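You operate a simulated robot arm through the tools that you are given. There is no shell and no other tool. Be economical: measure what you need, move in short steps, check, and stop when the job is done.

Carry out the task below with a simulated two-armed robot. There is one attempt and no reset: what you move stays moved.

JOB
Carry the blue bin marked scrap with both arms and set it on the top of the low bench.

The check looks at the end state, three seconds after you hand in, the way a careful person would. Anything else that was tipped, shoved, dropped, spilled or broken makes it a failure.

ROBOT AND FRAMES
Two 7-joint arms with two-finger parallel grippers on one trunk, on a base that drives. Base frame: it is fixed to the floor where the robot stands at the start and does not move with it; the origin is under the middle of the robot, x ahead of it, y to its left, z up; the surface under the hand at the start is at about z = 700. Readings come in mm, degrees, newtons and seconds.
The left shoulder is at the start at [8, 0, 1321], the right one opposite. With the tool pointing down near the work surface each hand reaches from about 100 to 480 mm from the robot's upright axis, wherever it stands, measured 20 degrees to its own side. Places, roughly: top of the low bench [400, 1300, 700]. Payload 1.57 kg a hand.
The TCP of each hand is the grasp point between the finger pads, 30 mm short of the fingertips. In the tool frame z runs along the fingers and y along their closing line. Largest opening 80 mm; finger width 17, thickness 12; the body of the gripper, 40 by 82 mm, starts 80 mm behind the TCP.
Orientation is told as [roll, pitch, yaw] about the base's x, y, z axes, in that order, counted from this pose: with the fingers straight down and closing along the base's y, the tool's x points along the base's -x, its y along +y and its z along -z.

CONTROLS
- The arms move only by the tool apply_moves. It takes "left_steps", "right_steps" or both (then of equal length, played together; a hand with none holds still); each is a list that holds one entry, the list of rows, each a list of 7 numbers: the opening, from 0 (shut) to 1 (fully open), then the shift along the base's x, y, z in mm, then the turn, a rotation vector about the base's x, y, z in degrees. In form: [[[hand, x, y, z, ax, ay, az], ...]]. A call has 1 to 8 rows; each row is the pose to reach, as a shift and turn from the pose commanded when the call began. Rows are played at 5 a second. More than 50 mm and 8.6 degrees between two rows, or a gripper value outside its range, and nothing of the call is played. A pose out of reach is approached as far as the arm can. The call stops where the force on the tool passes 40 N (or 10 N more than at its start, if that is more) or the arm is blocked; 0.2 s more then pass. The fingers move at their own pace (about 45 mm/s each) and stop on an object; they squeeze with about 24 N. The grip force told is the motor's: it shows also when the fingers shut on nothing. Time passes only in rows, and 0.2 s behind the last, so rows that repeat a pose let the fingers close. It gives the time, the measured TCP pose, the force on the tool (base axes), the opening and the grip force at its end, in the units of the frame above (readings bear some noise), with the torque about the TCP (base axes, N m) and any sound that the robot's microphone picked up, and new pictures: "views" is both (left out), scene, wrist or none (wrist: the cameras of the hands that moved).
- Cameras (640 x 400 px; columns grow to the right, rows downward): "scene" is now at [164.4, -89.5, 1245.4]; the picture's right is [0.56, -0.83, 0.03], its down [-0.16, -0.14, -0.98] and it looks along [0.81, 0.54, -0.22] (base axes); focal length 214 px, centre (320, 200). "left" rides on the left gripper at [72, 7, -122] in its tool frame; the picture's right is [-0.09, 1.00, 0.00], its down [-0.84, -0.08, -0.54] and it looks along [-0.54, -0.05, 0.84] (tool axes); focal length 238 px, centre (320, 200). "right" rides on the right gripper at [72, -7, -122] in its tool frame; the picture's right is [0.09, 1.00, 0.00], its down [-0.84, 0.08, -0.54] and it looks along [-0.54, 0.05, 0.84] (tool axes); focal length 238 px, centre (320, 200). There is no depth. A picture from a camera that has moved, and an enlarged one, comes with that camera's place and axes in the base frame and with its lens.
- raise_lower(by): slides the trunk up (or, below 0, down) by that many mm; the arms and the scene camera ride with it, the base frame stays. It gives what a move gives, with no picture.
- drive_base(legs): drives the robot by 1 to 6 legs, each [ahead, left, turn to the left] in mm, mm and degrees, along the robot's own axes; the way and the turn of a leg run together, so that a leg with both is an arc; at most 1500 mm and 180 degrees a leg. The arms and the cameras ride along, it lands a little off, and it stops where it bumps. It gives what a move gives, and a new picture of the scene camera.
- head_to(pan, tilt): turns the head with the scene camera to pan (to the left, within 60 degrees either way) and tilt (down, from -29 to 69), counted from straight ahead of the robot. It gives what a move gives, and a new picture of the scene camera.
- zoom(camera, box): a new picture of the part [left, top, right, bottom] of that camera's present view, enlarged. It takes no simulated time.
- job_done(): hands the job in; it is judged then, once.

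Work in short steps. Places have to be worked out from the pictures, the camera data and where the tool is seen: move nearer, look again, correct. Check each grasp and each placing, and mend what went wrong. You have 120 turns and 260 pictures in all, those below and enlarged ones among them. Open the grippers and draw the arms clear of the work before you hand the job in, unless the task says otherwise; then end with one line.

The tools are called after "Call:" as name(argument=value, ...) on one line, values as JSON. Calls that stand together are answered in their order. apply_moves: Moves the arms, as the interface text tells. Its arguments: {"type":"object","properties":{"left_steps":{"type":"array"},"right_steps":{"type":"array"},"views":{"type":"string","enum":["both","scene","wrist","none"]}},"required":[]} The other tools are called the same way: raise_lower (by) slides the trunk up or down; drive_base (legs) drives the base; head_to (pan, tilt) turns the head that bears the scene camera; zoom (camera, box) takes an enlarged picture of a part of a camera's view; job_done () hands the job in.

At the start:

```text
clock: 0.0
left_tool_pos: [170.4, 149.8, 1161.8]
left_tool_rot: [-20.0, 58.1, 4.4]
left_contact_force: [0.5, 0.5, 0.4]
left_moment: [-0.01, 0.01, 0.0]
left_gripper_width: 79.8
left_grasp_force: 0.0
right_tool_pos: [226.6, -153.2, 1236.9]
right_tool_rot: [-4.3, 43.0, -3.0]
right_contact_force: [0.1, -0.4, 0.2]
right_moment: [-0.01, 0.0, 0.0]
right_gripper_width: 80.0
right_grasp_force: 0.1
trunk travel left (down, up): [-292.0, 948.0]
robot x, y, heading: [-2.0, -109.6, 0.2]
head pan, tilt: [-7.7, 9.9]
```

scene: 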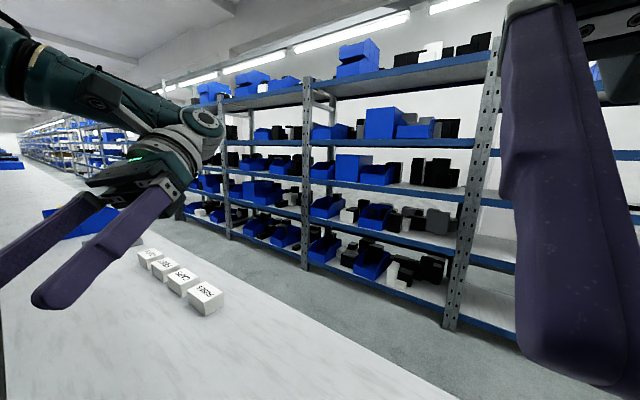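
right: 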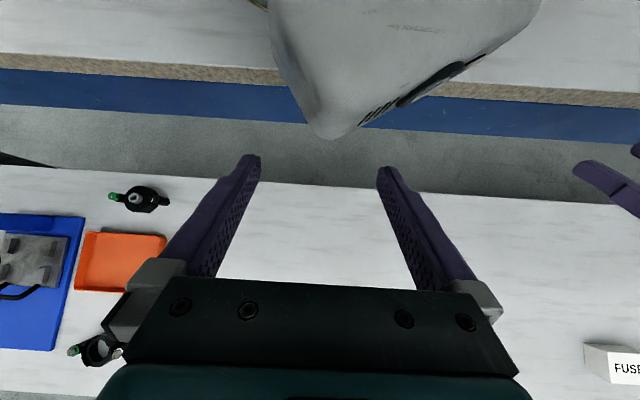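
left: 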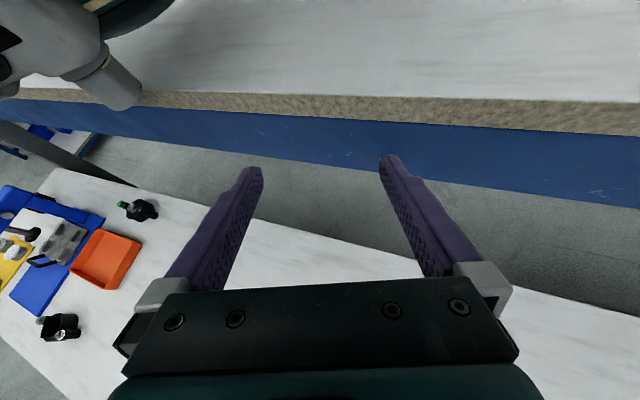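

The pictures show a work table with small boxes, but no bin marked scrap yet. I turn the head down and left to look for the bin and the bench.

Call:
head_to(pan=0, tilt=45)

Call:
head_to(pan=55, tilt=30)

Call:
head_to(pan=-55, tilt=35)

```text
clock: 1.0
left_tool_pos: [170.2, 152.3, 1160.0]
left_tool_rot: [-20.0, 58.5, 4.7]
left_contact_force: [0.5, -0.3, -0.3]
left_moment: [0.01, 0.01, -0.02]
left_gripper_width: 80.0
left_grasp_force: 0.1
right_tool_pos: [227.4, -151.8, 1236.9]
right_tool_rot: [-4.1, 43.0, -3.0]
right_contact_force: [0.2, 0.2, 0.1]
right_moment: [-0.04, 0.03, 0.01]
right_gripper_width: 80.1
right_grasp_force: 0.0
trunk travel left (down, up): [-292.0, 948.0]
robot x, y, heading: [-1.4, -112.0, 0.1]
head pan, tilt: [0.0, 45.0]
camera scene: at [153.2, -96.3, 1191.1], right [0.58, -0.81, 0.03], down [-0.59, -0.44, -0.68], along [0.56, 0.38, -0.74], focal length 214 px, centre (320, 200)
```

scene: 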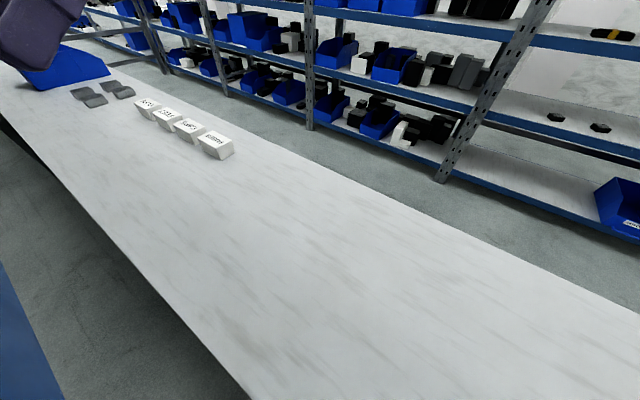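

```text
clock: 2.2
left_tool_pos: [178.0, 161.1, 1162.6]
left_tool_rot: [-19.0, 57.8, 5.8]
left_contact_force: [0.8, -0.2, -0.2]
left_moment: [-0.03, 0.02, 0.0]
left_gripper_width: 79.9
left_grasp_force: 0.1
right_tool_pos: [233.3, -145.2, 1237.1]
right_tool_rot: [-3.3, 42.4, -2.5]
right_contact_force: [0.5, -0.6, 0.4]
right_moment: [0.01, 0.04, 0.05]
right_gripper_width: 79.9
right_grasp_force: 0.0
trunk travel left (down, up): [-292.0, 948.0]
robot x, y, heading: [-1.8, -108.1, 0.3]
head pan, tilt: [55.0, 30.0]
camera scene: at [142.0, -57.6, 1213.2], right [0.85, -0.53, 0.01], down [-0.27, -0.46, -0.85], along [0.45, 0.72, -0.53], focal length 214 px, centre (320, 200)
```

scene: 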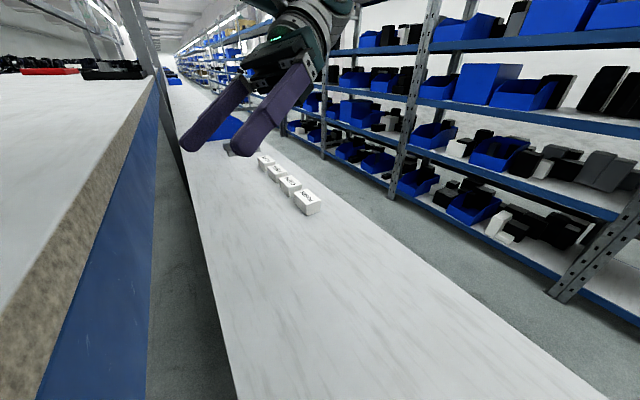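

```text
clock: 4.1
left_tool_pos: [177.5, 161.1, 1164.1]
left_tool_rot: [-19.0, 57.7, 5.8]
left_contact_force: [-1.6, 0.4, 0.0]
left_moment: [0.02, 0.01, 0.02]
left_gripper_width: 79.9
left_grasp_force: 0.1
right_tool_pos: [233.8, -144.0, 1238.0]
right_tool_rot: [-3.3, 42.3, -2.4]
right_contact_force: [0.1, -0.3, 0.0]
right_moment: [0.03, 0.01, 0.02]
right_gripper_width: 79.9
right_grasp_force: 0.1
trunk travel left (down, up): [-292.0, 948.0]
robot x, y, heading: [-1.4, -112.1, -0.2]
head pan, tilt: [-55.0, 35.0]
camera scene: at [141.5, -60.1, 1205.7], right [0.84, -0.54, 0.01], down [-0.32, -0.51, -0.8], along [0.43, 0.67, -0.6], focal length 214 px, centre (320, 200)
```

scene: 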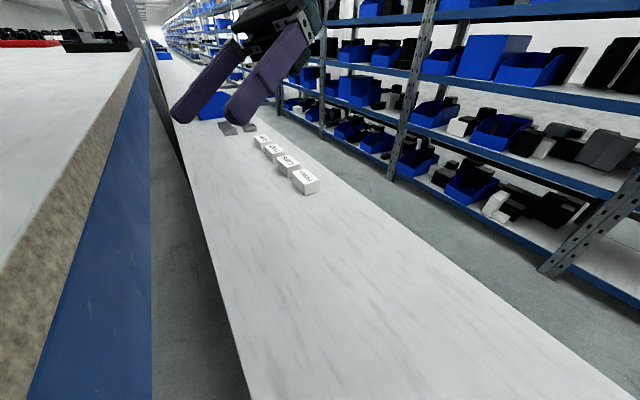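

The view hardly followed the last pan, although the reading says -55. I repeat the command to see whether the head follows.

Call:
head_to(pan=-55, tilt=35)

```text
clock: 4.7
left_tool_pos: [176.4, 161.4, 1165.1]
left_tool_rot: [-19.0, 57.6, 5.7]
left_contact_force: [0.1, 0.8, -1.1]
left_moment: [0.0, 0.01, 0.0]
left_gripper_width: 79.9
left_grasp_force: 0.1
right_tool_pos: [234.3, -145.8, 1237.6]
right_tool_rot: [-3.4, 42.4, -2.3]
right_contact_force: [1.1, -0.1, 0.1]
right_moment: [0.02, 0.02, 0.0]
right_gripper_width: 80.1
right_grasp_force: 0.1
trunk travel left (down, up): [-292.0, 948.0]
robot x, y, heading: [-5.9, -110.4, -0.1]
head pan, tilt: [-55.0, 35.0]
camera scene: at [142.0, -60.4, 1205.7], right [0.84, -0.54, 0.01], down [-0.32, -0.51, -0.8], along [0.44, 0.67, -0.6], focal length 214 px, centre (320, 200)
```

scene: 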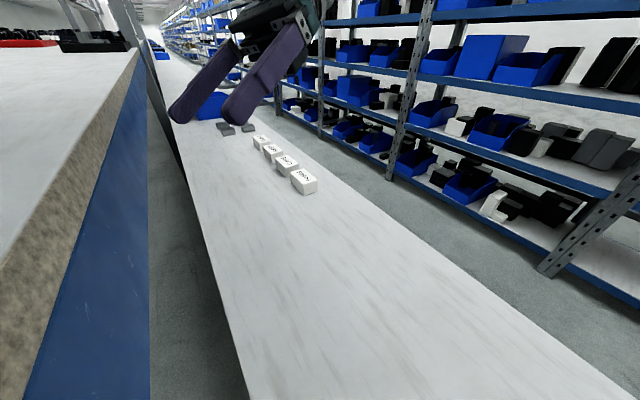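

The right hand stands close in front of the head (the grey shape in its picture) and may hinder it. I move the right hand forward and outward, straightening it in steps, and watch.

Call:
apply_moves(right_steps=[[[1, 20, -30, 0, 0, -5, 0], [1, 40, -60, -15, 0, -12, 0], [1, 55, -90, -30, 0, -19, 0], [1, 70, -120, -50, 0, -26, 0], [1, 80, -140, -70, 0, -33, 0], [1, 80, -150, -90, 0, -40, 0]]], views="both")

Call:
head_to(pan=-50, tilt=35)

```text
clock: 6.3
left_tool_pos: [176.6, 160.7, 1165.9]
left_tool_rot: [-18.5, 57.6, 6.2]
left_contact_force: [-0.3, -0.3, -0.1]
left_moment: [-0.01, -0.01, -0.01]
left_gripper_width: 80.1
left_grasp_force: 0.1
right_tool_pos: [313.0, -299.2, 1155.5]
right_tool_rot: [-2.0, 2.1, -0.5]
right_contact_force: [0.5, 0.2, 0.1]
right_moment: [0.02, 0.01, 0.02]
right_gripper_width: 80.0
right_grasp_force: 0.0
trunk travel left (down, up): [-292.0, 948.0]
robot x, y, heading: [-4.0, -111.9, -0.2]
head pan, tilt: [-55.0, 35.0]
stopped in row 6 (right hand): the arm was blocked; the commanded pose is now the measured one
camera scene: at [143.4, -61.7, 1206.2], right [0.83, -0.56, 0.01], down [-0.32, -0.5, -0.8], along [0.45, 0.66, -0.6], focal length 214 px, centre (320, 200)
camera right: at [244.6, -300.2, 1279.2], right [-0.09, 1.0, -0.03], down [0.86, 0.09, 0.51], along [0.51, 0.02, -0.86], focal length 238 px, centre (320, 200)
```

scene: 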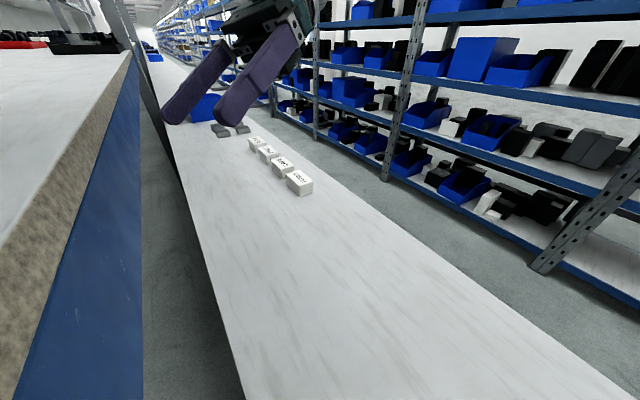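
right: 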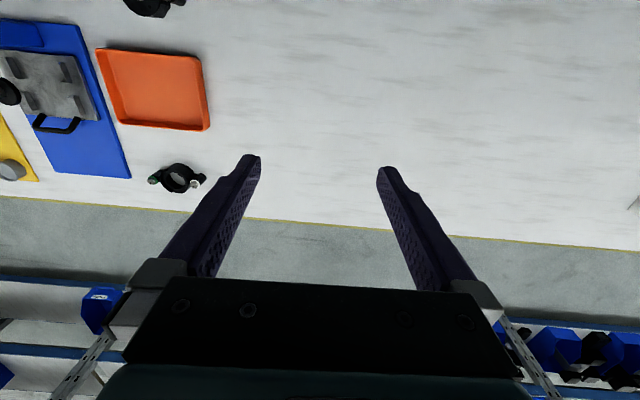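

```text
clock: 7.0
left_tool_pos: [178.0, 161.3, 1164.6]
left_tool_rot: [-19.0, 57.7, 5.9]
left_contact_force: [-1.0, -0.6, -0.4]
left_moment: [0.01, 0.01, 0.0]
left_gripper_width: 79.8
left_grasp_force: 0.2
right_tool_pos: [312.9, -298.8, 1154.3]
right_tool_rot: [-2.3, 2.2, -0.4]
right_contact_force: [0.6, -0.4, 0.1]
right_moment: [-0.01, 0.0, 0.02]
right_gripper_width: 79.9
right_grasp_force: 0.0
trunk travel left (down, up): [-292.0, 948.0]
robot x, y, heading: [-1.7, -109.6, -0.3]
head pan, tilt: [-50.0, 35.0]
camera scene: at [144.5, -62.2, 1205.8], right [0.82, -0.57, 0.01], down [-0.33, -0.5, -0.8], along [0.46, 0.65, -0.6], focal length 214 px, centre (320, 200)
```

scene: 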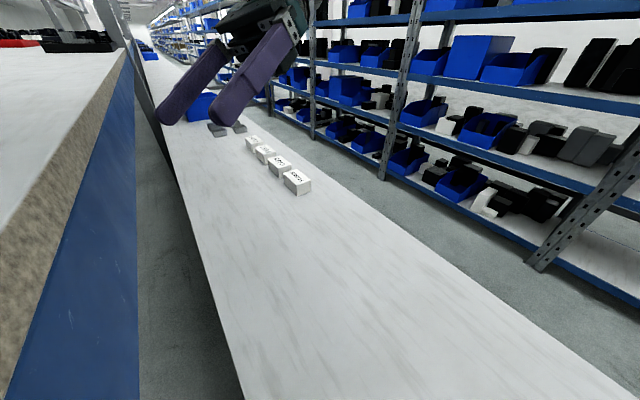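

The head now creeps slowly right; something is still rubbing, perhaps the left forearm. I move the left hand forward and outward as well, straightening it.

Call:
apply_moves(left_steps=[[[1, 15, 30, 0, 0, -7, 0], [1, 35, 55, 0, 2, -14, 0], [1, 55, 75, 0, 4, -21, 0], [1, 75, 95, 0, 7, -28, 0], [1, 95, 110, 0, 10, -35, 0], [1, 115, 120, 0, 13, -42, 0], [1, 125, 130, 0, 15, -49, 0]]], views="wrist")

Call:
head_to(pan=-30, tilt=30)

```text
clock: 8.8
left_tool_pos: [303.7, 291.1, 1162.1]
left_tool_rot: [-10.7, 6.4, 12.3]
left_contact_force: [-0.1, 0.4, 0.8]
left_moment: [0.02, 0.03, 0.0]
left_gripper_width: 80.2
left_grasp_force: 0.1
right_tool_pos: [313.1, -300.1, 1155.1]
right_tool_rot: [-2.0, 1.9, -0.5]
right_contact_force: [-0.8, -1.0, -0.1]
right_moment: [-0.01, 0.02, 0.03]
right_gripper_width: 80.1
right_grasp_force: 0.0
trunk travel left (down, up): [-292.0, 948.0]
robot x, y, heading: [-8.7, -114.4, -0.1]
head pan, tilt: [-50.0, 35.0]
stopped in row 7 (left hand): the arm was blocked; the commanded pose is now the measured one
camera left: at [240.5, 307.8, 1287.5], right [-0.14, 0.97, -0.19], down [0.87, 0.21, 0.45], along [0.48, -0.1, -0.87], focal length 238 px, centre (320, 200)
```

left: 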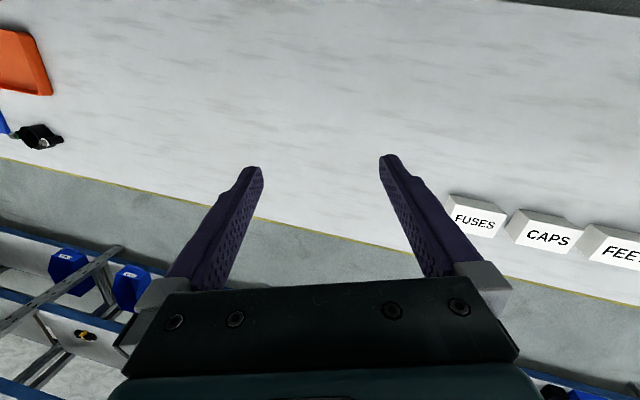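

```text
clock: 9.6
left_tool_pos: [303.3, 291.7, 1159.2]
left_tool_rot: [-10.9, 6.6, 12.3]
left_contact_force: [0.1, 0.3, 0.1]
left_moment: [-0.03, 0.01, -0.01]
left_gripper_width: 80.2
left_grasp_force: 0.0
right_tool_pos: [314.0, -297.7, 1154.8]
right_tool_rot: [-2.2, 2.2, -0.4]
right_contact_force: [-0.5, -0.5, 0.4]
right_moment: [0.0, -0.01, 0.02]
right_gripper_width: 80.1
right_grasp_force: 0.0
trunk travel left (down, up): [-292.0, 948.0]
robot x, y, heading: [0.7, -111.5, -0.1]
head pan, tilt: [-30.0, 30.0]
camera scene: at [149.0, -62.4, 1213.5], right [0.8, -0.6, 0.02], down [-0.31, -0.43, -0.85], along [0.52, 0.67, -0.53], focal length 214 px, centre (320, 200)
```

scene: 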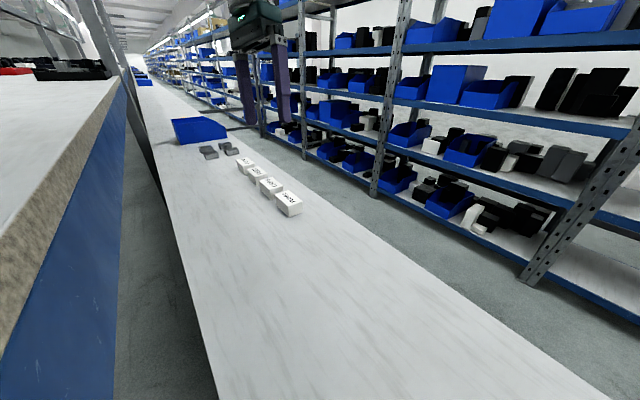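

The blue open container at the far left of this table is a candidate for the bin. I enlarge it and the shelf beyond.

Call:
zoom(camera="scene", box=[120, 60, 320, 220])

Call:
head_to(pan=-60, tilt=30)

```text
2.50 times, centred on (220, 140) of scene
camera zoom: at [149.0, -62.4, 1213.5], right [0.8, -0.6, 0.02], down [-0.31, -0.43, -0.85], along [0.52, 0.67, -0.53], focal length 536 px, centre (570, 350)
```

zoom: 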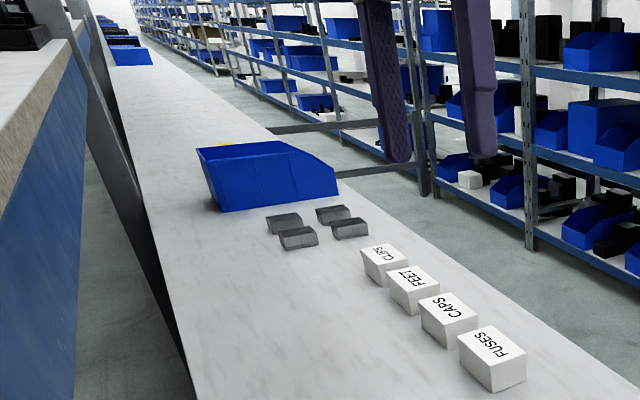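

```text
clock: 10.6
left_tool_pos: [302.6, 290.8, 1159.0]
left_tool_rot: [-10.9, 6.7, 12.4]
left_contact_force: [0.3, 0.3, -0.4]
left_moment: [0.01, 0.02, 0.01]
left_gripper_width: 80.0
left_grasp_force: 0.0
right_tool_pos: [313.7, -298.7, 1155.1]
right_tool_rot: [-2.2, 2.2, -0.4]
right_contact_force: [0.3, 0.9, 0.3]
right_moment: [0.0, 0.02, 0.0]
right_gripper_width: 79.9
right_grasp_force: 0.0
trunk travel left (down, up): [-292.0, 948.0]
robot x, y, heading: [-1.1, -110.1, -0.1]
head pan, tilt: [-60.0, 30.0]
camera scene: at [149.9, -63.1, 1213.6], right [0.79, -0.61, 0.02], down [-0.31, -0.43, -0.85], along [0.53, 0.67, -0.53], focal length 214 px, centre (320, 200)
```

scene: 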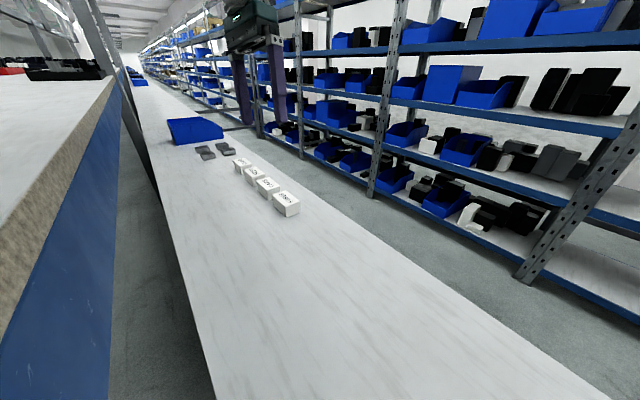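

The pan joint practically does not follow, so I use the right wrist camera: I roll the right hand to look along the table to the right.

Call:
apply_moves(right_steps=[[[1, 0, 0, 0, -8, 0, 0], [1, 0, 0, 0, -16, 0, 0], [1, 0, 0, 0, -24, 0, 0], [1, 0, 0, 0, -32, 0, 0], [1, 0, 0, 0, -40, 0, 0], [1, 0, 0, 0, -48, 0, 0]]], views="wrist")

Call:
apply_moves(left_steps=[[[1, 0, 0, 0, 8, 0, 0], [1, 0, 0, 0, 16, 0, 0], [1, 0, 0, 0, 24, 0, 0], [1, 0, 0, 0, 32, 0, 0], [1, 0, 0, 0, 40, 0, 0], [1, 0, 0, 0, 48, 0, 0], [1, 0, 0, 0, 55, 0, 0]]], views="wrist")

```text
clock: 12.2
left_tool_pos: [304.1, 290.0, 1162.9]
left_tool_rot: [-10.7, 6.4, 12.3]
left_contact_force: [0.2, 0.4, 0.4]
left_moment: [-0.03, 0.02, -0.03]
left_gripper_width: 80.0
left_grasp_force: 0.0
right_tool_pos: [296.4, -303.3, 1129.3]
right_tool_rot: [-50.1, 6.4, -2.9]
right_contact_force: [-0.2, -0.6, 0.3]
right_moment: [0.02, 0.03, -0.05]
right_gripper_width: 80.1
right_grasp_force: 0.0
trunk travel left (down, up): [-292.0, 948.0]
robot x, y, heading: [-3.4, -107.0, -0.4]
head pan, tilt: [-60.0, 30.0]
stopped in row 6 (right hand): the arm was blocked; the commanded pose is now the measured one
camera right: at [237.9, -211.9, 1218.8], right [-0.14, 0.65, -0.75], down [0.89, 0.42, 0.19], along [0.44, -0.64, -0.63], focal length 238 px, centre (320, 200)
```

right: 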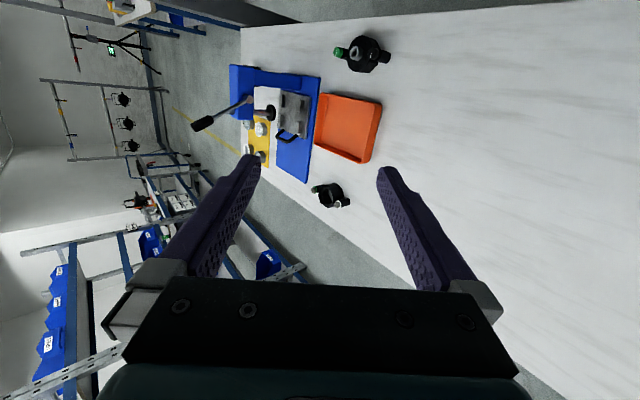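

```text
clock: 14.0
left_tool_pos: [303.5, 290.4, 1161.6]
left_tool_rot: [43.1, -6.5, 12.2]
left_contact_force: [0.2, -0.1, 0.3]
left_moment: [0.0, -0.04, 0.01]
left_gripper_width: 79.9
left_grasp_force: 0.1
right_tool_pos: [296.9, -304.7, 1128.4]
right_tool_rot: [-50.1, 6.3, -3.0]
right_contact_force: [0.1, 0.3, -0.4]
right_moment: [0.03, 0.0, 0.02]
right_gripper_width: 80.2
right_grasp_force: 0.0
trunk travel left (down, up): [-292.0, 948.0]
robot x, y, heading: [-1.8, -113.8, -0.3]
head pan, tilt: [-60.0, 30.0]
stopped in row 7 (left hand): the arm was blocked; the commanded pose is now the measured one
camera left: at [240.6, 197.6, 1247.2], right [-0.14, 0.71, 0.69], down [0.87, -0.25, 0.43], along [0.48, 0.65, -0.58], focal length 238 px, centre (320, 200)
```

left: 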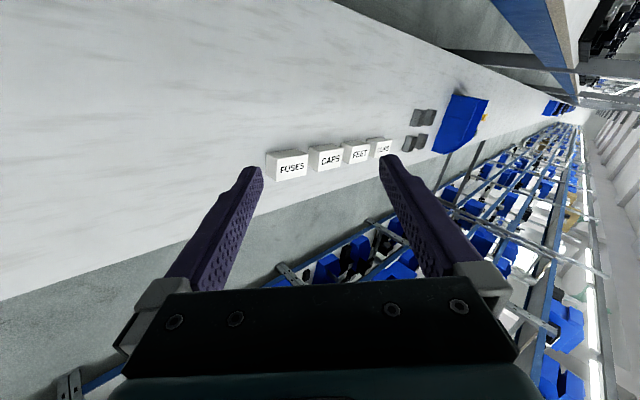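

The right end shows several blue bins with white labels on a rack. I enlarge those, and the left view of the blue bin and the pieces near it.

Call:
zoom(camera="right", box=[0, 180, 320, 400])

Call:
zoom(camera="left", box=[380, 60, 600, 200])

Call:
zoom(camera="right", box=[0, 0, 320, 200])

```text
1.82 times, centred on (160, 290) of right
camera zoom: at [237.9, -212.3, 1218.9], right [-0.14, 0.65, -0.75], down [0.89, 0.42, 0.19], along [0.44, -0.64, -0.63], focal length 433 px, centre (611, 36)
```

zoom: 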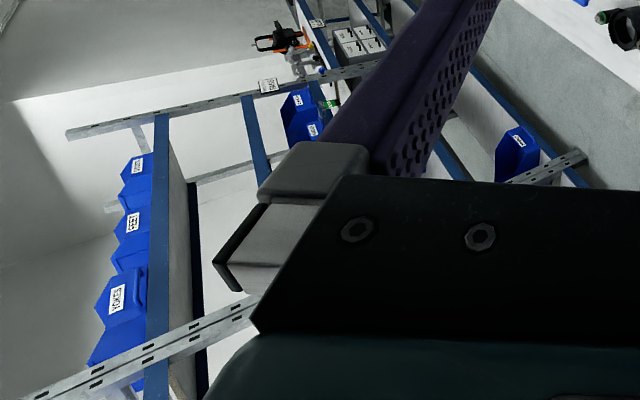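

```text
2.86 times, centred on (490, 130) of left
camera zoom: at [240.6, 197.6, 1247.2], right [-0.14, 0.71, 0.69], down [0.87, -0.25, 0.43], along [0.48, 0.65, -0.58], focal length 681 px, centre (-166, 400)
```

zoom: 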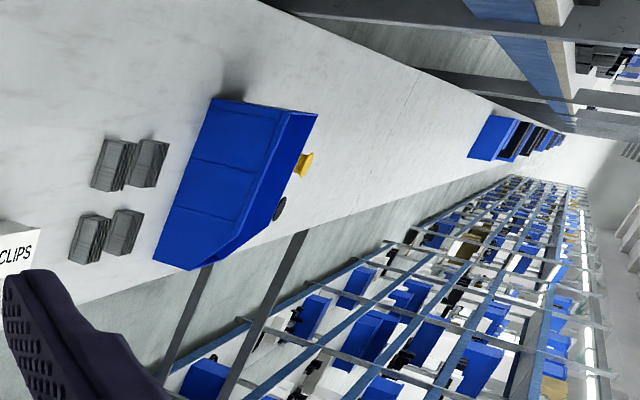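

```text
2.00 times, centred on (160, 100) of right
camera zoom: at [237.9, -212.3, 1218.9], right [-0.14, 0.65, -0.75], down [0.89, 0.42, 0.19], along [0.44, -0.64, -0.63], focal length 477 px, centre (640, 400)
```

zoom: 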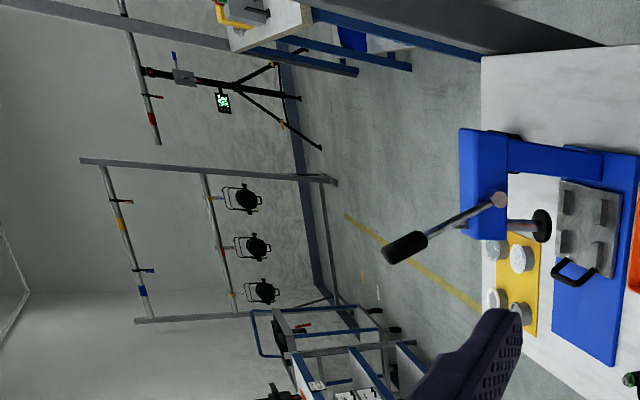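

No label is seen on the left bin yet, and the bench behind has not been seen. I raise the trunk so that the hands clear everything and the camera sees farther, then turn the base left.

Call:
raise_lower(by=350)

Call:
drive_base(legs=[[0, 0, 45]])

```text
clock: 17.6
left_tool_pos: [309.0, 322.0, 1175.1]
left_tool_rot: [45.0, -7.3, 12.2]
left_contact_force: [0.4, 1.7, -0.2]
left_moment: [-0.19, 0.04, 0.07]
left_gripper_width: 80.2
left_grasp_force: 0.0
right_tool_pos: [303.6, -272.2, 1118.1]
right_tool_rot: [-47.9, 6.1, -2.4]
right_contact_force: [0.2, 2.1, -0.8]
right_moment: [-0.15, 0.04, -0.04]
right_gripper_width: 79.8
right_grasp_force: 0.0
trunk travel left (down, up): [-701.0, 539.0]
robot x, y, heading: [-1.4, -111.7, 0.1]
head pan, tilt: [-60.0, 30.0]
stopped: the arm was blocked; the commanded pose is now the measured one
```

```text
clock: 19.4
left_tool_pos: [65.2, 413.0, 1177.5]
left_tool_rot: [42.9, -9.2, 40.7]
left_contact_force: [3.7, -0.8, -3.6]
left_moment: [-0.01, -0.17, 0.03]
left_gripper_width: 79.9
left_grasp_force: 0.1
right_tool_pos: [345.3, -100.5, 1123.3]
right_tool_rot: [-48.3, 6.3, 27.6]
right_contact_force: [0.6, 0.0, 0.1]
right_moment: [0.01, 0.02, -0.01]
right_gripper_width: 79.9
right_grasp_force: 0.0
trunk travel left (down, up): [-701.0, 539.0]
robot x, y, heading: [1.1, -108.6, 30.4]
head pan, tilt: [-60.0, 30.0]
stopped in leg 1: the force on the tool passed its limit at 68 N (the readings are from after the stop); the commanded pose is now the measured one
camera scene: at [165.3, -105.6, 1216.9], right [-0.5, -0.87, 0.0], down [-0.43, 0.25, -0.87], along [0.75, -0.43, -0.5], focal length 214 px, centre (320, 200)
```

scene: 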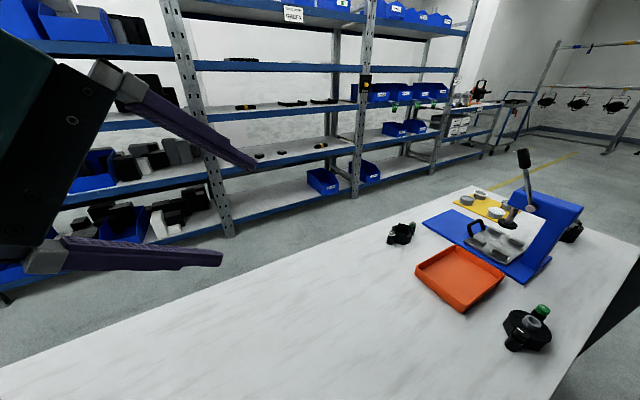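

The head now truly looks along pan -60 (to the right), and the left hand bumped something at about [65, 413, 1177]. I look with both wrists without moving before anything else.

Call:
zoom(camera="left", box=[0, 0, 640, 400])

Call:
zoom(camera="right", box=[0, 0, 640, 400])

```text
1.00 times, centred on (320, 200) of left (not enlarged: the box is as wide or as high as the picture)
camera zoom: at [51.1, 299.1, 1258.1], right [-0.49, 0.54, 0.68], down [0.86, 0.18, 0.47], along [0.13, 0.82, -0.56], focal length 238 px, centre (320, 200)
```

zoom: 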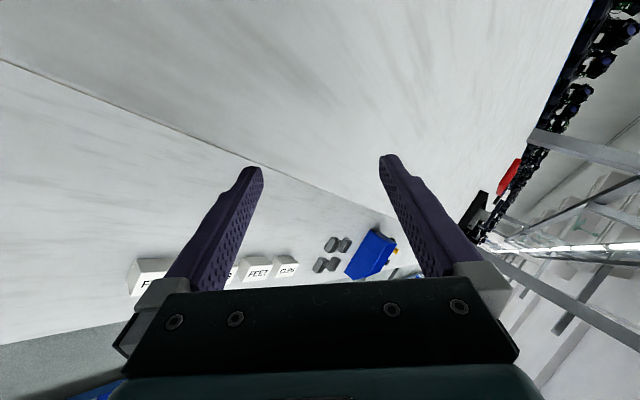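

```text
1.00 times, centred on (320, 200) of right (not enlarged: the box is as wide or as high as the picture)
camera zoom: at [249.1, -53.4, 1217.3], right [-0.46, 0.51, -0.73], down [0.55, 0.81, 0.21], along [0.69, -0.31, -0.65], focal length 238 px, centre (320, 200)
```

zoom: 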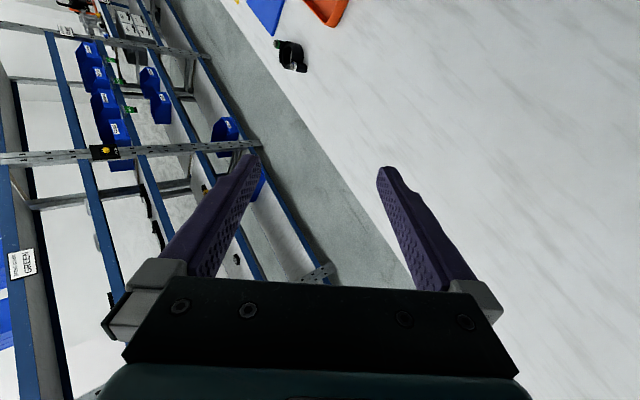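

Triangulating the rear bench from three pictures puts its top near z 1140 with its edge at x about 70, which fits the left fingertips having touched it. I lift the left hand a little off it, then test the trunk with a small rise.

Call:
apply_moves(left_steps=[[[1, 20, -10, 25, 0, 0, 0], [1, 40, -20, 50, 0, 0, 0]]], views="none")

Call:
raise_lower(by=40)

Call:
head_to(pan=0, tilt=30)

```text
clock: 20.0
left_tool_pos: [67.2, 404.8, 1180.1]
left_tool_rot: [41.7, -5.4, 44.5]
left_contact_force: [12.6, 4.9, 5.8]
left_moment: [0.28, -0.67, 0.16]
left_gripper_width: 80.3
left_grasp_force: 0.0
right_tool_pos: [347.0, -99.7, 1124.9]
right_tool_rot: [-48.2, 6.1, 27.6]
right_contact_force: [-0.4, 0.8, 0.4]
right_moment: [0.0, -0.03, 0.0]
right_gripper_width: 80.1
right_grasp_force: 0.0
trunk travel left (down, up): [-701.0, 539.0]
robot x, y, heading: [-0.8, -115.4, 30.1]
head pan, tilt: [-60.0, 30.0]
stopped in row 2 (left hand): the force on the tool passed its limit at 69 N (the readings are from after the stop); the commanded pose is now the measured one
```

```text
clock: 20.8
left_tool_pos: [61.5, 403.8, 1220.3]
left_tool_rot: [41.8, -4.7, 44.7]
left_contact_force: [-0.4, -0.4, -1.2]
left_moment: [0.0, -0.01, 0.0]
left_gripper_width: 79.9
left_grasp_force: 0.0
right_tool_pos: [345.0, -102.2, 1163.7]
right_tool_rot: [-48.2, 6.1, 27.5]
right_contact_force: [-0.5, 0.2, 0.7]
right_moment: [0.0, 0.01, 0.01]
right_gripper_width: 80.1
right_grasp_force: 0.1
trunk travel left (down, up): [-741.0, 499.0]
robot x, y, heading: [0.7, -111.9, 30.4]
head pan, tilt: [-60.0, 30.0]
```

```text
clock: 22.1
left_tool_pos: [61.8, 403.2, 1219.6]
left_tool_rot: [41.9, -4.7, 44.6]
left_contact_force: [-0.9, 0.3, -0.3]
left_moment: [0.01, -0.02, 0.03]
left_gripper_width: 80.1
left_grasp_force: 0.0
right_tool_pos: [345.0, -101.5, 1164.2]
right_tool_rot: [-48.2, 6.3, 27.6]
right_contact_force: [-0.4, -0.3, -0.2]
right_moment: [0.0, -0.01, 0.0]
right_gripper_width: 80.0
right_grasp_force: 0.1
trunk travel left (down, up): [-741.0, 499.0]
robot x, y, heading: [-2.7, -112.1, 29.9]
head pan, tilt: [0.0, 30.0]
camera scene: at [164.8, -15.3, 1256.9], right [0.5, -0.86, 0.0], down [-0.43, -0.25, -0.87], along [0.75, 0.43, -0.5], focal length 214 px, centre (320, 200)
```

scene: 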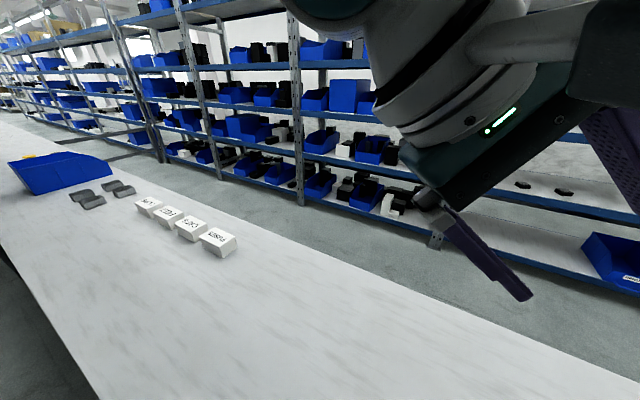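

Trunk and head now respond normally. I raise the trunk 250 mm to see over the rear bench and turn the head left.

Call:
raise_lower(by=250)

Call:
head_to(pan=60, tilt=35)

```text
clock: 24.7
left_tool_pos: [63.2, 403.2, 1469.4]
left_tool_rot: [41.8, -4.8, 44.7]
left_contact_force: [0.2, 0.4, 0.7]
left_moment: [0.01, 0.02, 0.0]
left_gripper_width: 79.9
left_grasp_force: 0.1
right_tool_pos: [345.5, -101.5, 1413.7]
right_tool_rot: [-48.2, 6.2, 27.7]
right_contact_force: [-0.5, -0.7, 0.2]
right_moment: [-0.01, 0.02, 0.0]
right_gripper_width: 79.9
right_grasp_force: 0.2
trunk travel left (down, up): [-991.0, 249.0]
robot x, y, heading: [-2.6, -111.9, 30.3]
head pan, tilt: [0.0, 30.0]
```

```text
clock: 26.0
left_tool_pos: [62.0, 402.9, 1469.8]
left_tool_rot: [41.7, -4.8, 44.7]
left_contact_force: [1.1, -0.2, -0.6]
left_moment: [-0.04, -0.03, 0.01]
left_gripper_width: 79.8
left_grasp_force: 0.1
right_tool_pos: [344.4, -102.4, 1414.4]
right_tool_rot: [-48.2, 6.2, 27.6]
right_contact_force: [-0.1, 0.6, -0.1]
right_moment: [0.0, 0.01, 0.01]
right_gripper_width: 80.2
right_grasp_force: 0.0
trunk travel left (down, up): [-991.0, 249.0]
robot x, y, heading: [-0.1, -109.7, 30.4]
head pan, tilt: [60.0, 35.0]
camera scene: at [86.4, 27.4, 1499.1], right [1.0, 0.0, 0.0], down [0.0, -0.57, -0.82], along [0.0, 0.82, -0.57], focal length 214 px, centre (320, 200)
```

scene: 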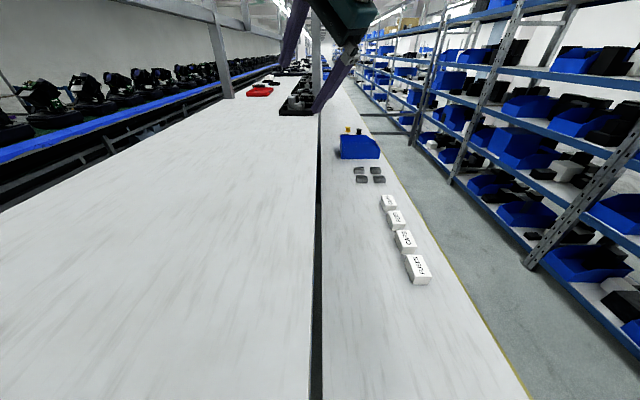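

The hands are now well above everything nearby. The left bin already stands on the z 700 surface, so I keep searching: I turn the base further left to see the rear side.

Call:
drive_base(legs=[[0, 0, 60]])

Call:
zoom(camera="scene", box=[320, 100, 480, 200])

```text
clock: 29.0
left_tool_pos: [-405.0, 214.2, 1469.7]
left_tool_rot: [41.8, -4.9, 103.0]
left_contact_force: [-0.7, 0.1, 0.1]
left_moment: [0.02, -0.02, 0.01]
left_gripper_width: 79.9
left_grasp_force: 0.0
right_tool_pos: [172.2, 189.0, 1413.9]
right_tool_rot: [-48.2, 6.1, 85.9]
right_contact_force: [0.5, 0.2, 0.9]
right_moment: [0.0, -0.01, 0.01]
right_gripper_width: 79.9
right_grasp_force: 0.0
trunk travel left (down, up): [-991.0, 249.0]
robot x, y, heading: [-4.4, -111.3, 88.5]
head pan, tilt: [60.0, 35.0]
camera scene: at [-72.1, 35.1, 1499.1], right [0.52, 0.85, 0.0], down [0.49, -0.3, -0.82], along [-0.7, 0.43, -0.57], focal length 214 px, centre (320, 200)
```

scene: 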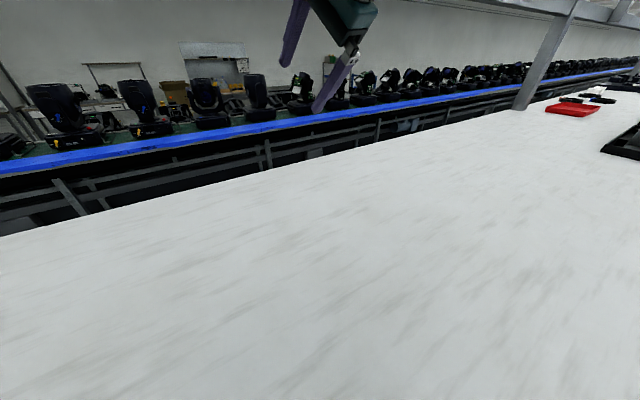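

```text
4.00 times, centred on (400, 150) of scene
camera zoom: at [-72.1, 35.1, 1499.1], right [0.52, 0.85, 0.0], down [0.49, -0.3, -0.82], along [-0.7, 0.43, -0.57], focal length 858 px, centre (0, 400)
```

zoom: 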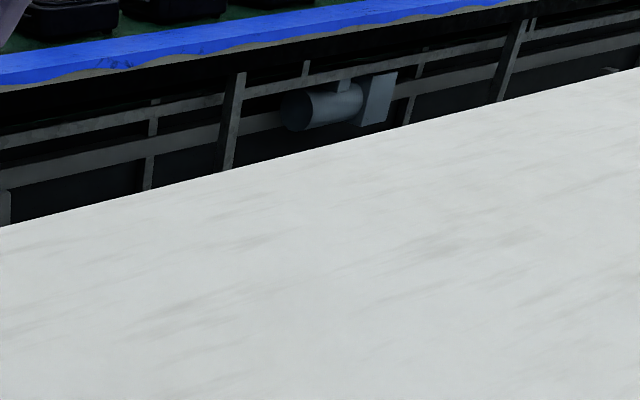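

Behind there is only a bare bench and a conveyor. I turn further left to see the rear right.

Call:
drive_base(legs=[[0, 0, 75]])

Call:
head_to(pan=0, tilt=50)

```text
clock: 32.6
left_tool_pos: [-424.3, -409.9, 1470.1]
left_tool_rot: [41.7, -4.6, 176.9]
left_contact_force: [-0.7, -0.9, 0.3]
left_moment: [0.01, -0.01, 0.04]
left_gripper_width: 79.9
left_grasp_force: 0.1
right_tool_pos: [-241.0, 138.8, 1414.6]
right_tool_rot: [-48.3, 6.2, 159.9]
right_contact_force: [0.1, 0.2, -0.3]
right_moment: [-0.01, 0.01, 0.0]
right_gripper_width: 80.0
right_grasp_force: 0.0
trunk travel left (down, up): [-991.0, 249.0]
robot x, y, heading: [-2.8, -112.7, 162.4]
head pan, tilt: [60.0, 35.0]
camera scene: at [-160.0, -140.0, 1499.1], right [-0.67, 0.74, 0.0], down [0.42, 0.39, -0.82], along [-0.6, -0.55, -0.57], focal length 214 px, centre (320, 200)
```

scene: 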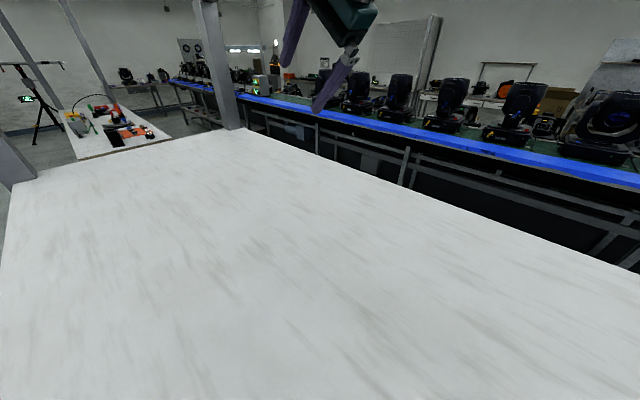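

```text
clock: 33.9
left_tool_pos: [-423.3, -410.3, 1468.2]
left_tool_rot: [41.8, -4.5, 176.8]
left_contact_force: [0.1, 0.8, -0.1]
left_moment: [0.01, 0.02, -0.01]
left_gripper_width: 80.2
left_grasp_force: 0.1
right_tool_pos: [-241.4, 139.2, 1413.1]
right_tool_rot: [-48.2, 6.2, 159.9]
right_contact_force: [-1.1, 0.3, -0.3]
right_moment: [0.01, -0.02, 0.02]
right_gripper_width: 79.8
right_grasp_force: 0.0
trunk travel left (down, up): [-991.0, 249.0]
robot x, y, heading: [-2.7, -109.9, 162.6]
head pan, tilt: [0.0, 50.0]
camera scene: at [-168.4, -57.4, 1477.4], right [0.3, 0.95, 0.0], down [0.73, -0.23, -0.64], along [-0.61, 0.19, -0.77], focal length 214 px, centre (320, 200)
```

scene: 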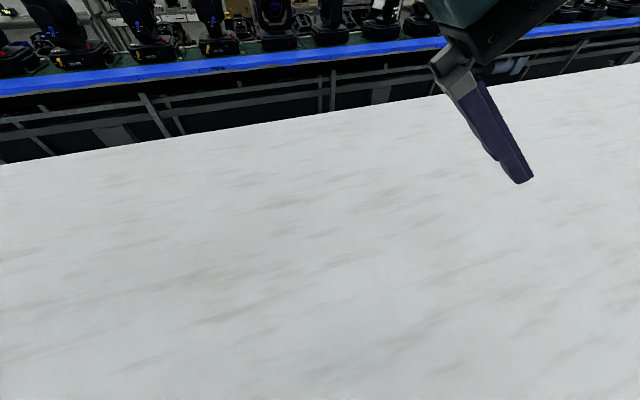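

No other scrap bin is in sight behind; the only loose bin is the one at about [430, 1850]. I turn back to face the table and look left from there.

Call:
drive_base(legs=[[0, 0, -162]])

Call:
head_to(pan=55, tilt=25)

```text
clock: 40.9
left_tool_pos: [304.7, 307.5, 1470.0]
left_tool_rot: [41.9, -4.5, 15.5]
left_contact_force: [0.1, 0.1, 0.8]
left_moment: [-0.01, -0.01, 0.02]
left_gripper_width: 79.9
left_grasp_force: 0.1
right_tool_pos: [305.7, -270.3, 1414.5]
right_tool_rot: [-48.2, 6.3, -1.6]
right_contact_force: [0.3, 0.1, 0.1]
right_moment: [0.01, 0.03, 0.04]
right_gripper_width: 80.0
right_grasp_force: 0.1
trunk travel left (down, up): [-991.0, 249.0]
robot x, y, heading: [1.3, -110.2, 1.0]
head pan, tilt: [0.0, 50.0]
camera scene: at [177.0, -107.9, 1477.3], right [0.02, -1.0, 0.0], down [-0.77, -0.01, -0.64], along [0.64, 0.01, -0.77], focal length 214 px, centre (320, 200)
```

scene: 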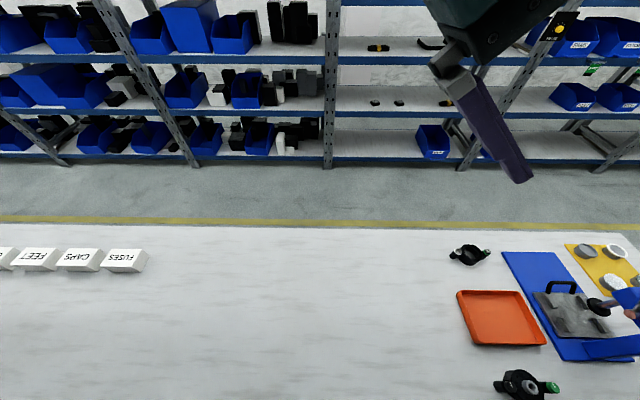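

```text
clock: 42.1
left_tool_pos: [304.0, 308.8, 1468.7]
left_tool_rot: [41.7, -4.7, 15.6]
left_contact_force: [0.3, -0.2, 0.1]
left_moment: [0.02, -0.01, 0.02]
left_gripper_width: 80.1
left_grasp_force: 0.1
right_tool_pos: [305.4, -271.5, 1413.8]
right_tool_rot: [-48.2, 6.2, -1.7]
right_contact_force: [0.4, 0.3, -0.5]
right_moment: [-0.02, 0.0, -0.04]
right_gripper_width: 80.0
right_grasp_force: 0.0
trunk travel left (down, up): [-991.0, 249.0]
robot x, y, heading: [0.8, -111.7, 1.0]
head pan, tilt: [55.0, 25.0]
camera scene: at [151.7, -32.8, 1514.8], right [0.83, -0.56, 0.0], down [-0.24, -0.35, -0.91], along [0.51, 0.75, -0.42], focal length 214 px, centre (320, 200)
```

scene: 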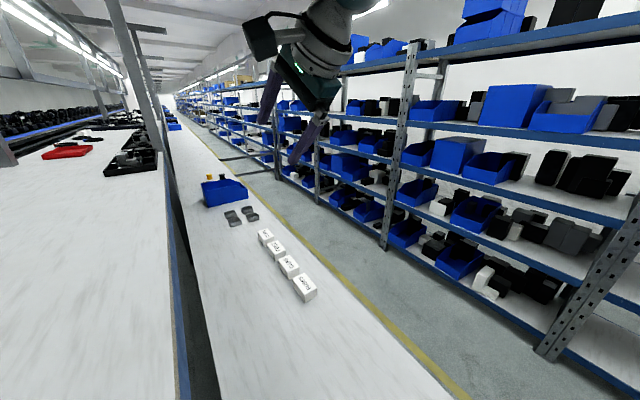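

The way along the table looks free. I drive left 700 mm, keeping the heading, and look again at the bin.

Call:
drive_base(legs=[[0, 700, 0]])

Call:
zoom(camera="scene", box=[140, 120, 380, 270])

```text
clock: 46.0
left_tool_pos: [293.2, 1011.2, 1468.0]
left_tool_rot: [41.8, -4.6, 15.5]
left_contact_force: [0.7, 0.3, -0.3]
left_moment: [0.01, -0.02, 0.02]
left_gripper_width: 80.3
left_grasp_force: 0.0
right_tool_pos: [294.0, 433.0, 1414.2]
right_tool_rot: [-48.3, 6.2, -1.6]
right_contact_force: [-0.2, 0.1, 0.4]
right_moment: [0.0, -0.03, 0.05]
right_gripper_width: 79.9
right_grasp_force: 0.0
trunk travel left (down, up): [-991.0, 249.0]
robot x, y, heading: [-9.5, 593.8, 1.0]
head pan, tilt: [55.0, 25.0]
camera scene: at [140.3, 671.3, 1514.8], right [0.83, -0.56, 0.0], down [-0.24, -0.35, -0.91], along [0.51, 0.75, -0.42], focal length 214 px, centre (320, 200)
```

scene: 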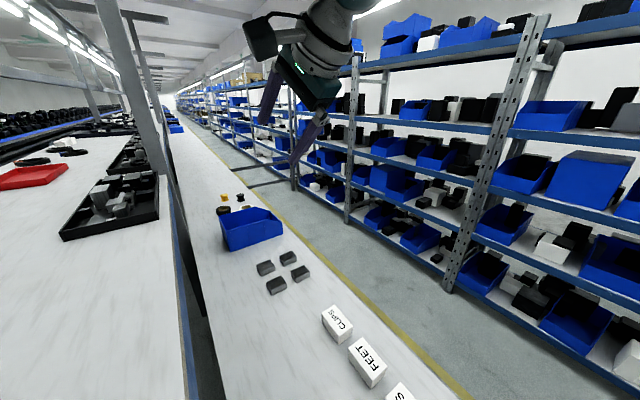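

```text
2.67 times, centred on (260, 195) of scene
camera zoom: at [140.3, 671.3, 1514.8], right [0.83, -0.56, 0.0], down [-0.24, -0.35, -0.91], along [0.51, 0.75, -0.42], focal length 572 px, centre (480, 213)
```

zoom: 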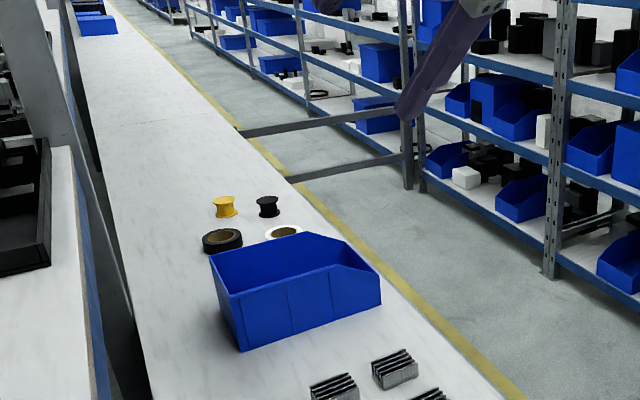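

The blue bin stands among heat sinks, tape rolls and spools; its label isn't seen from here. I drive further left to see its front and what lies beyond.

Call:
drive_base(legs=[[0, 750, 0]])

Call:
head_to(pan=15, tilt=50)

```text
clock: 50.1
left_tool_pos: [295.9, 1757.2, 1469.7]
left_tool_rot: [41.9, -4.6, 14.4]
left_contact_force: [-0.2, -0.3, -0.4]
left_moment: [0.0, 0.02, 0.02]
left_gripper_width: 80.3
left_grasp_force: 0.1
right_tool_pos: [285.2, 1179.2, 1414.0]
right_tool_rot: [-48.2, 6.2, -2.7]
right_contact_force: [0.5, -0.2, 0.0]
right_moment: [0.01, -0.02, -0.02]
right_gripper_width: 79.9
right_grasp_force: 0.0
trunk travel left (down, up): [-991.0, 249.0]
robot x, y, heading: [-16.7, 1342.0, -0.1]
head pan, tilt: [55.0, 25.0]
camera scene: at [136.5, 1419.9, 1514.8], right [0.82, -0.58, 0.0], down [-0.24, -0.35, -0.91], along [0.52, 0.74, -0.42], focal length 214 px, centre (320, 200)
```

scene: 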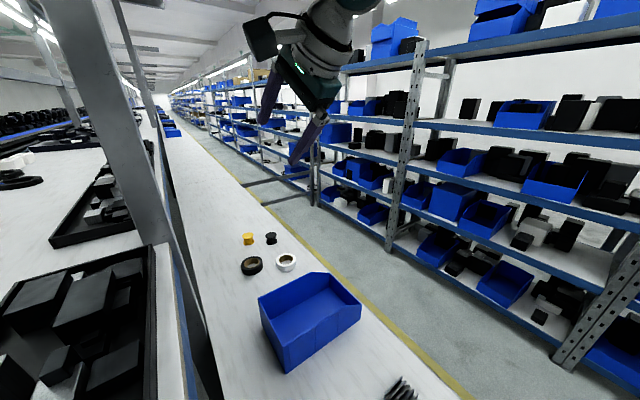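

```text
clock: 51.1
left_tool_pos: [295.5, 1756.1, 1468.8]
left_tool_rot: [41.8, -4.5, 14.4]
left_contact_force: [-0.3, 0.6, -0.1]
left_moment: [-0.04, 0.0, 0.02]
left_gripper_width: 80.0
left_grasp_force: 0.0
right_tool_pos: [285.3, 1178.8, 1415.3]
right_tool_rot: [-48.1, 6.2, -2.7]
right_contact_force: [0.1, -0.3, 0.0]
right_moment: [0.0, 0.02, -0.02]
right_gripper_width: 80.0
right_grasp_force: 0.1
trunk travel left (down, up): [-991.0, 249.0]
robot x, y, heading: [-14.5, 1347.5, -0.3]
head pan, tilt: [15.0, 50.0]
camera scene: at [158.0, 1364.4, 1477.4], right [0.26, -0.97, 0.0], down [-0.74, -0.2, -0.64], along [0.62, 0.17, -0.77], focal length 214 px, centre (320, 200)
```

scene: 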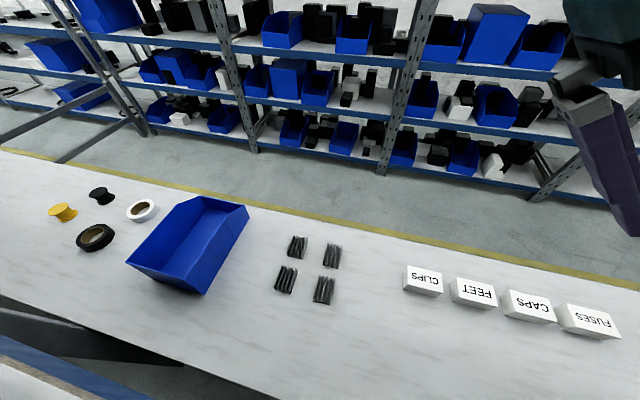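

The bin is empty and seen from above, but no label yet. I look with the left wrist camera, which is near it, and along the aisle to the far left.

Call:
zoom(camera="left", box=[0, 0, 640, 400])

Call:
zoom(camera="scene", box=[100, 160, 380, 335])

```text
1.00 times, centred on (320, 200) of left (not enlarged: the box is as wide or as high as the picture)
camera zoom: at [238.3, 1664.0, 1557.5], right [-0.15, 0.73, 0.67], down [0.89, -0.2, 0.42], along [0.44, 0.65, -0.61], focal length 238 px, centre (320, 200)
```

zoom: 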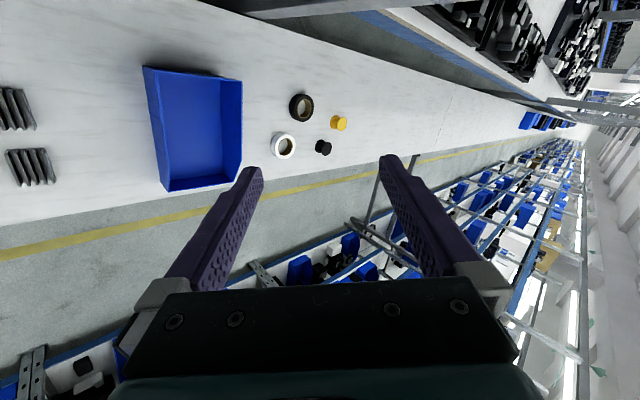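

```text
2.29 times, centred on (240, 248) of scene
camera zoom: at [158.0, 1364.4, 1477.4], right [0.26, -0.97, 0.0], down [-0.74, -0.2, -0.64], along [0.62, 0.17, -0.77], focal length 490 px, centre (503, 91)
```

zoom: 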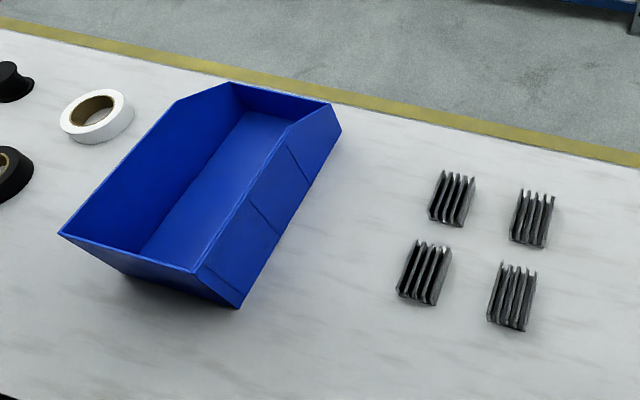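

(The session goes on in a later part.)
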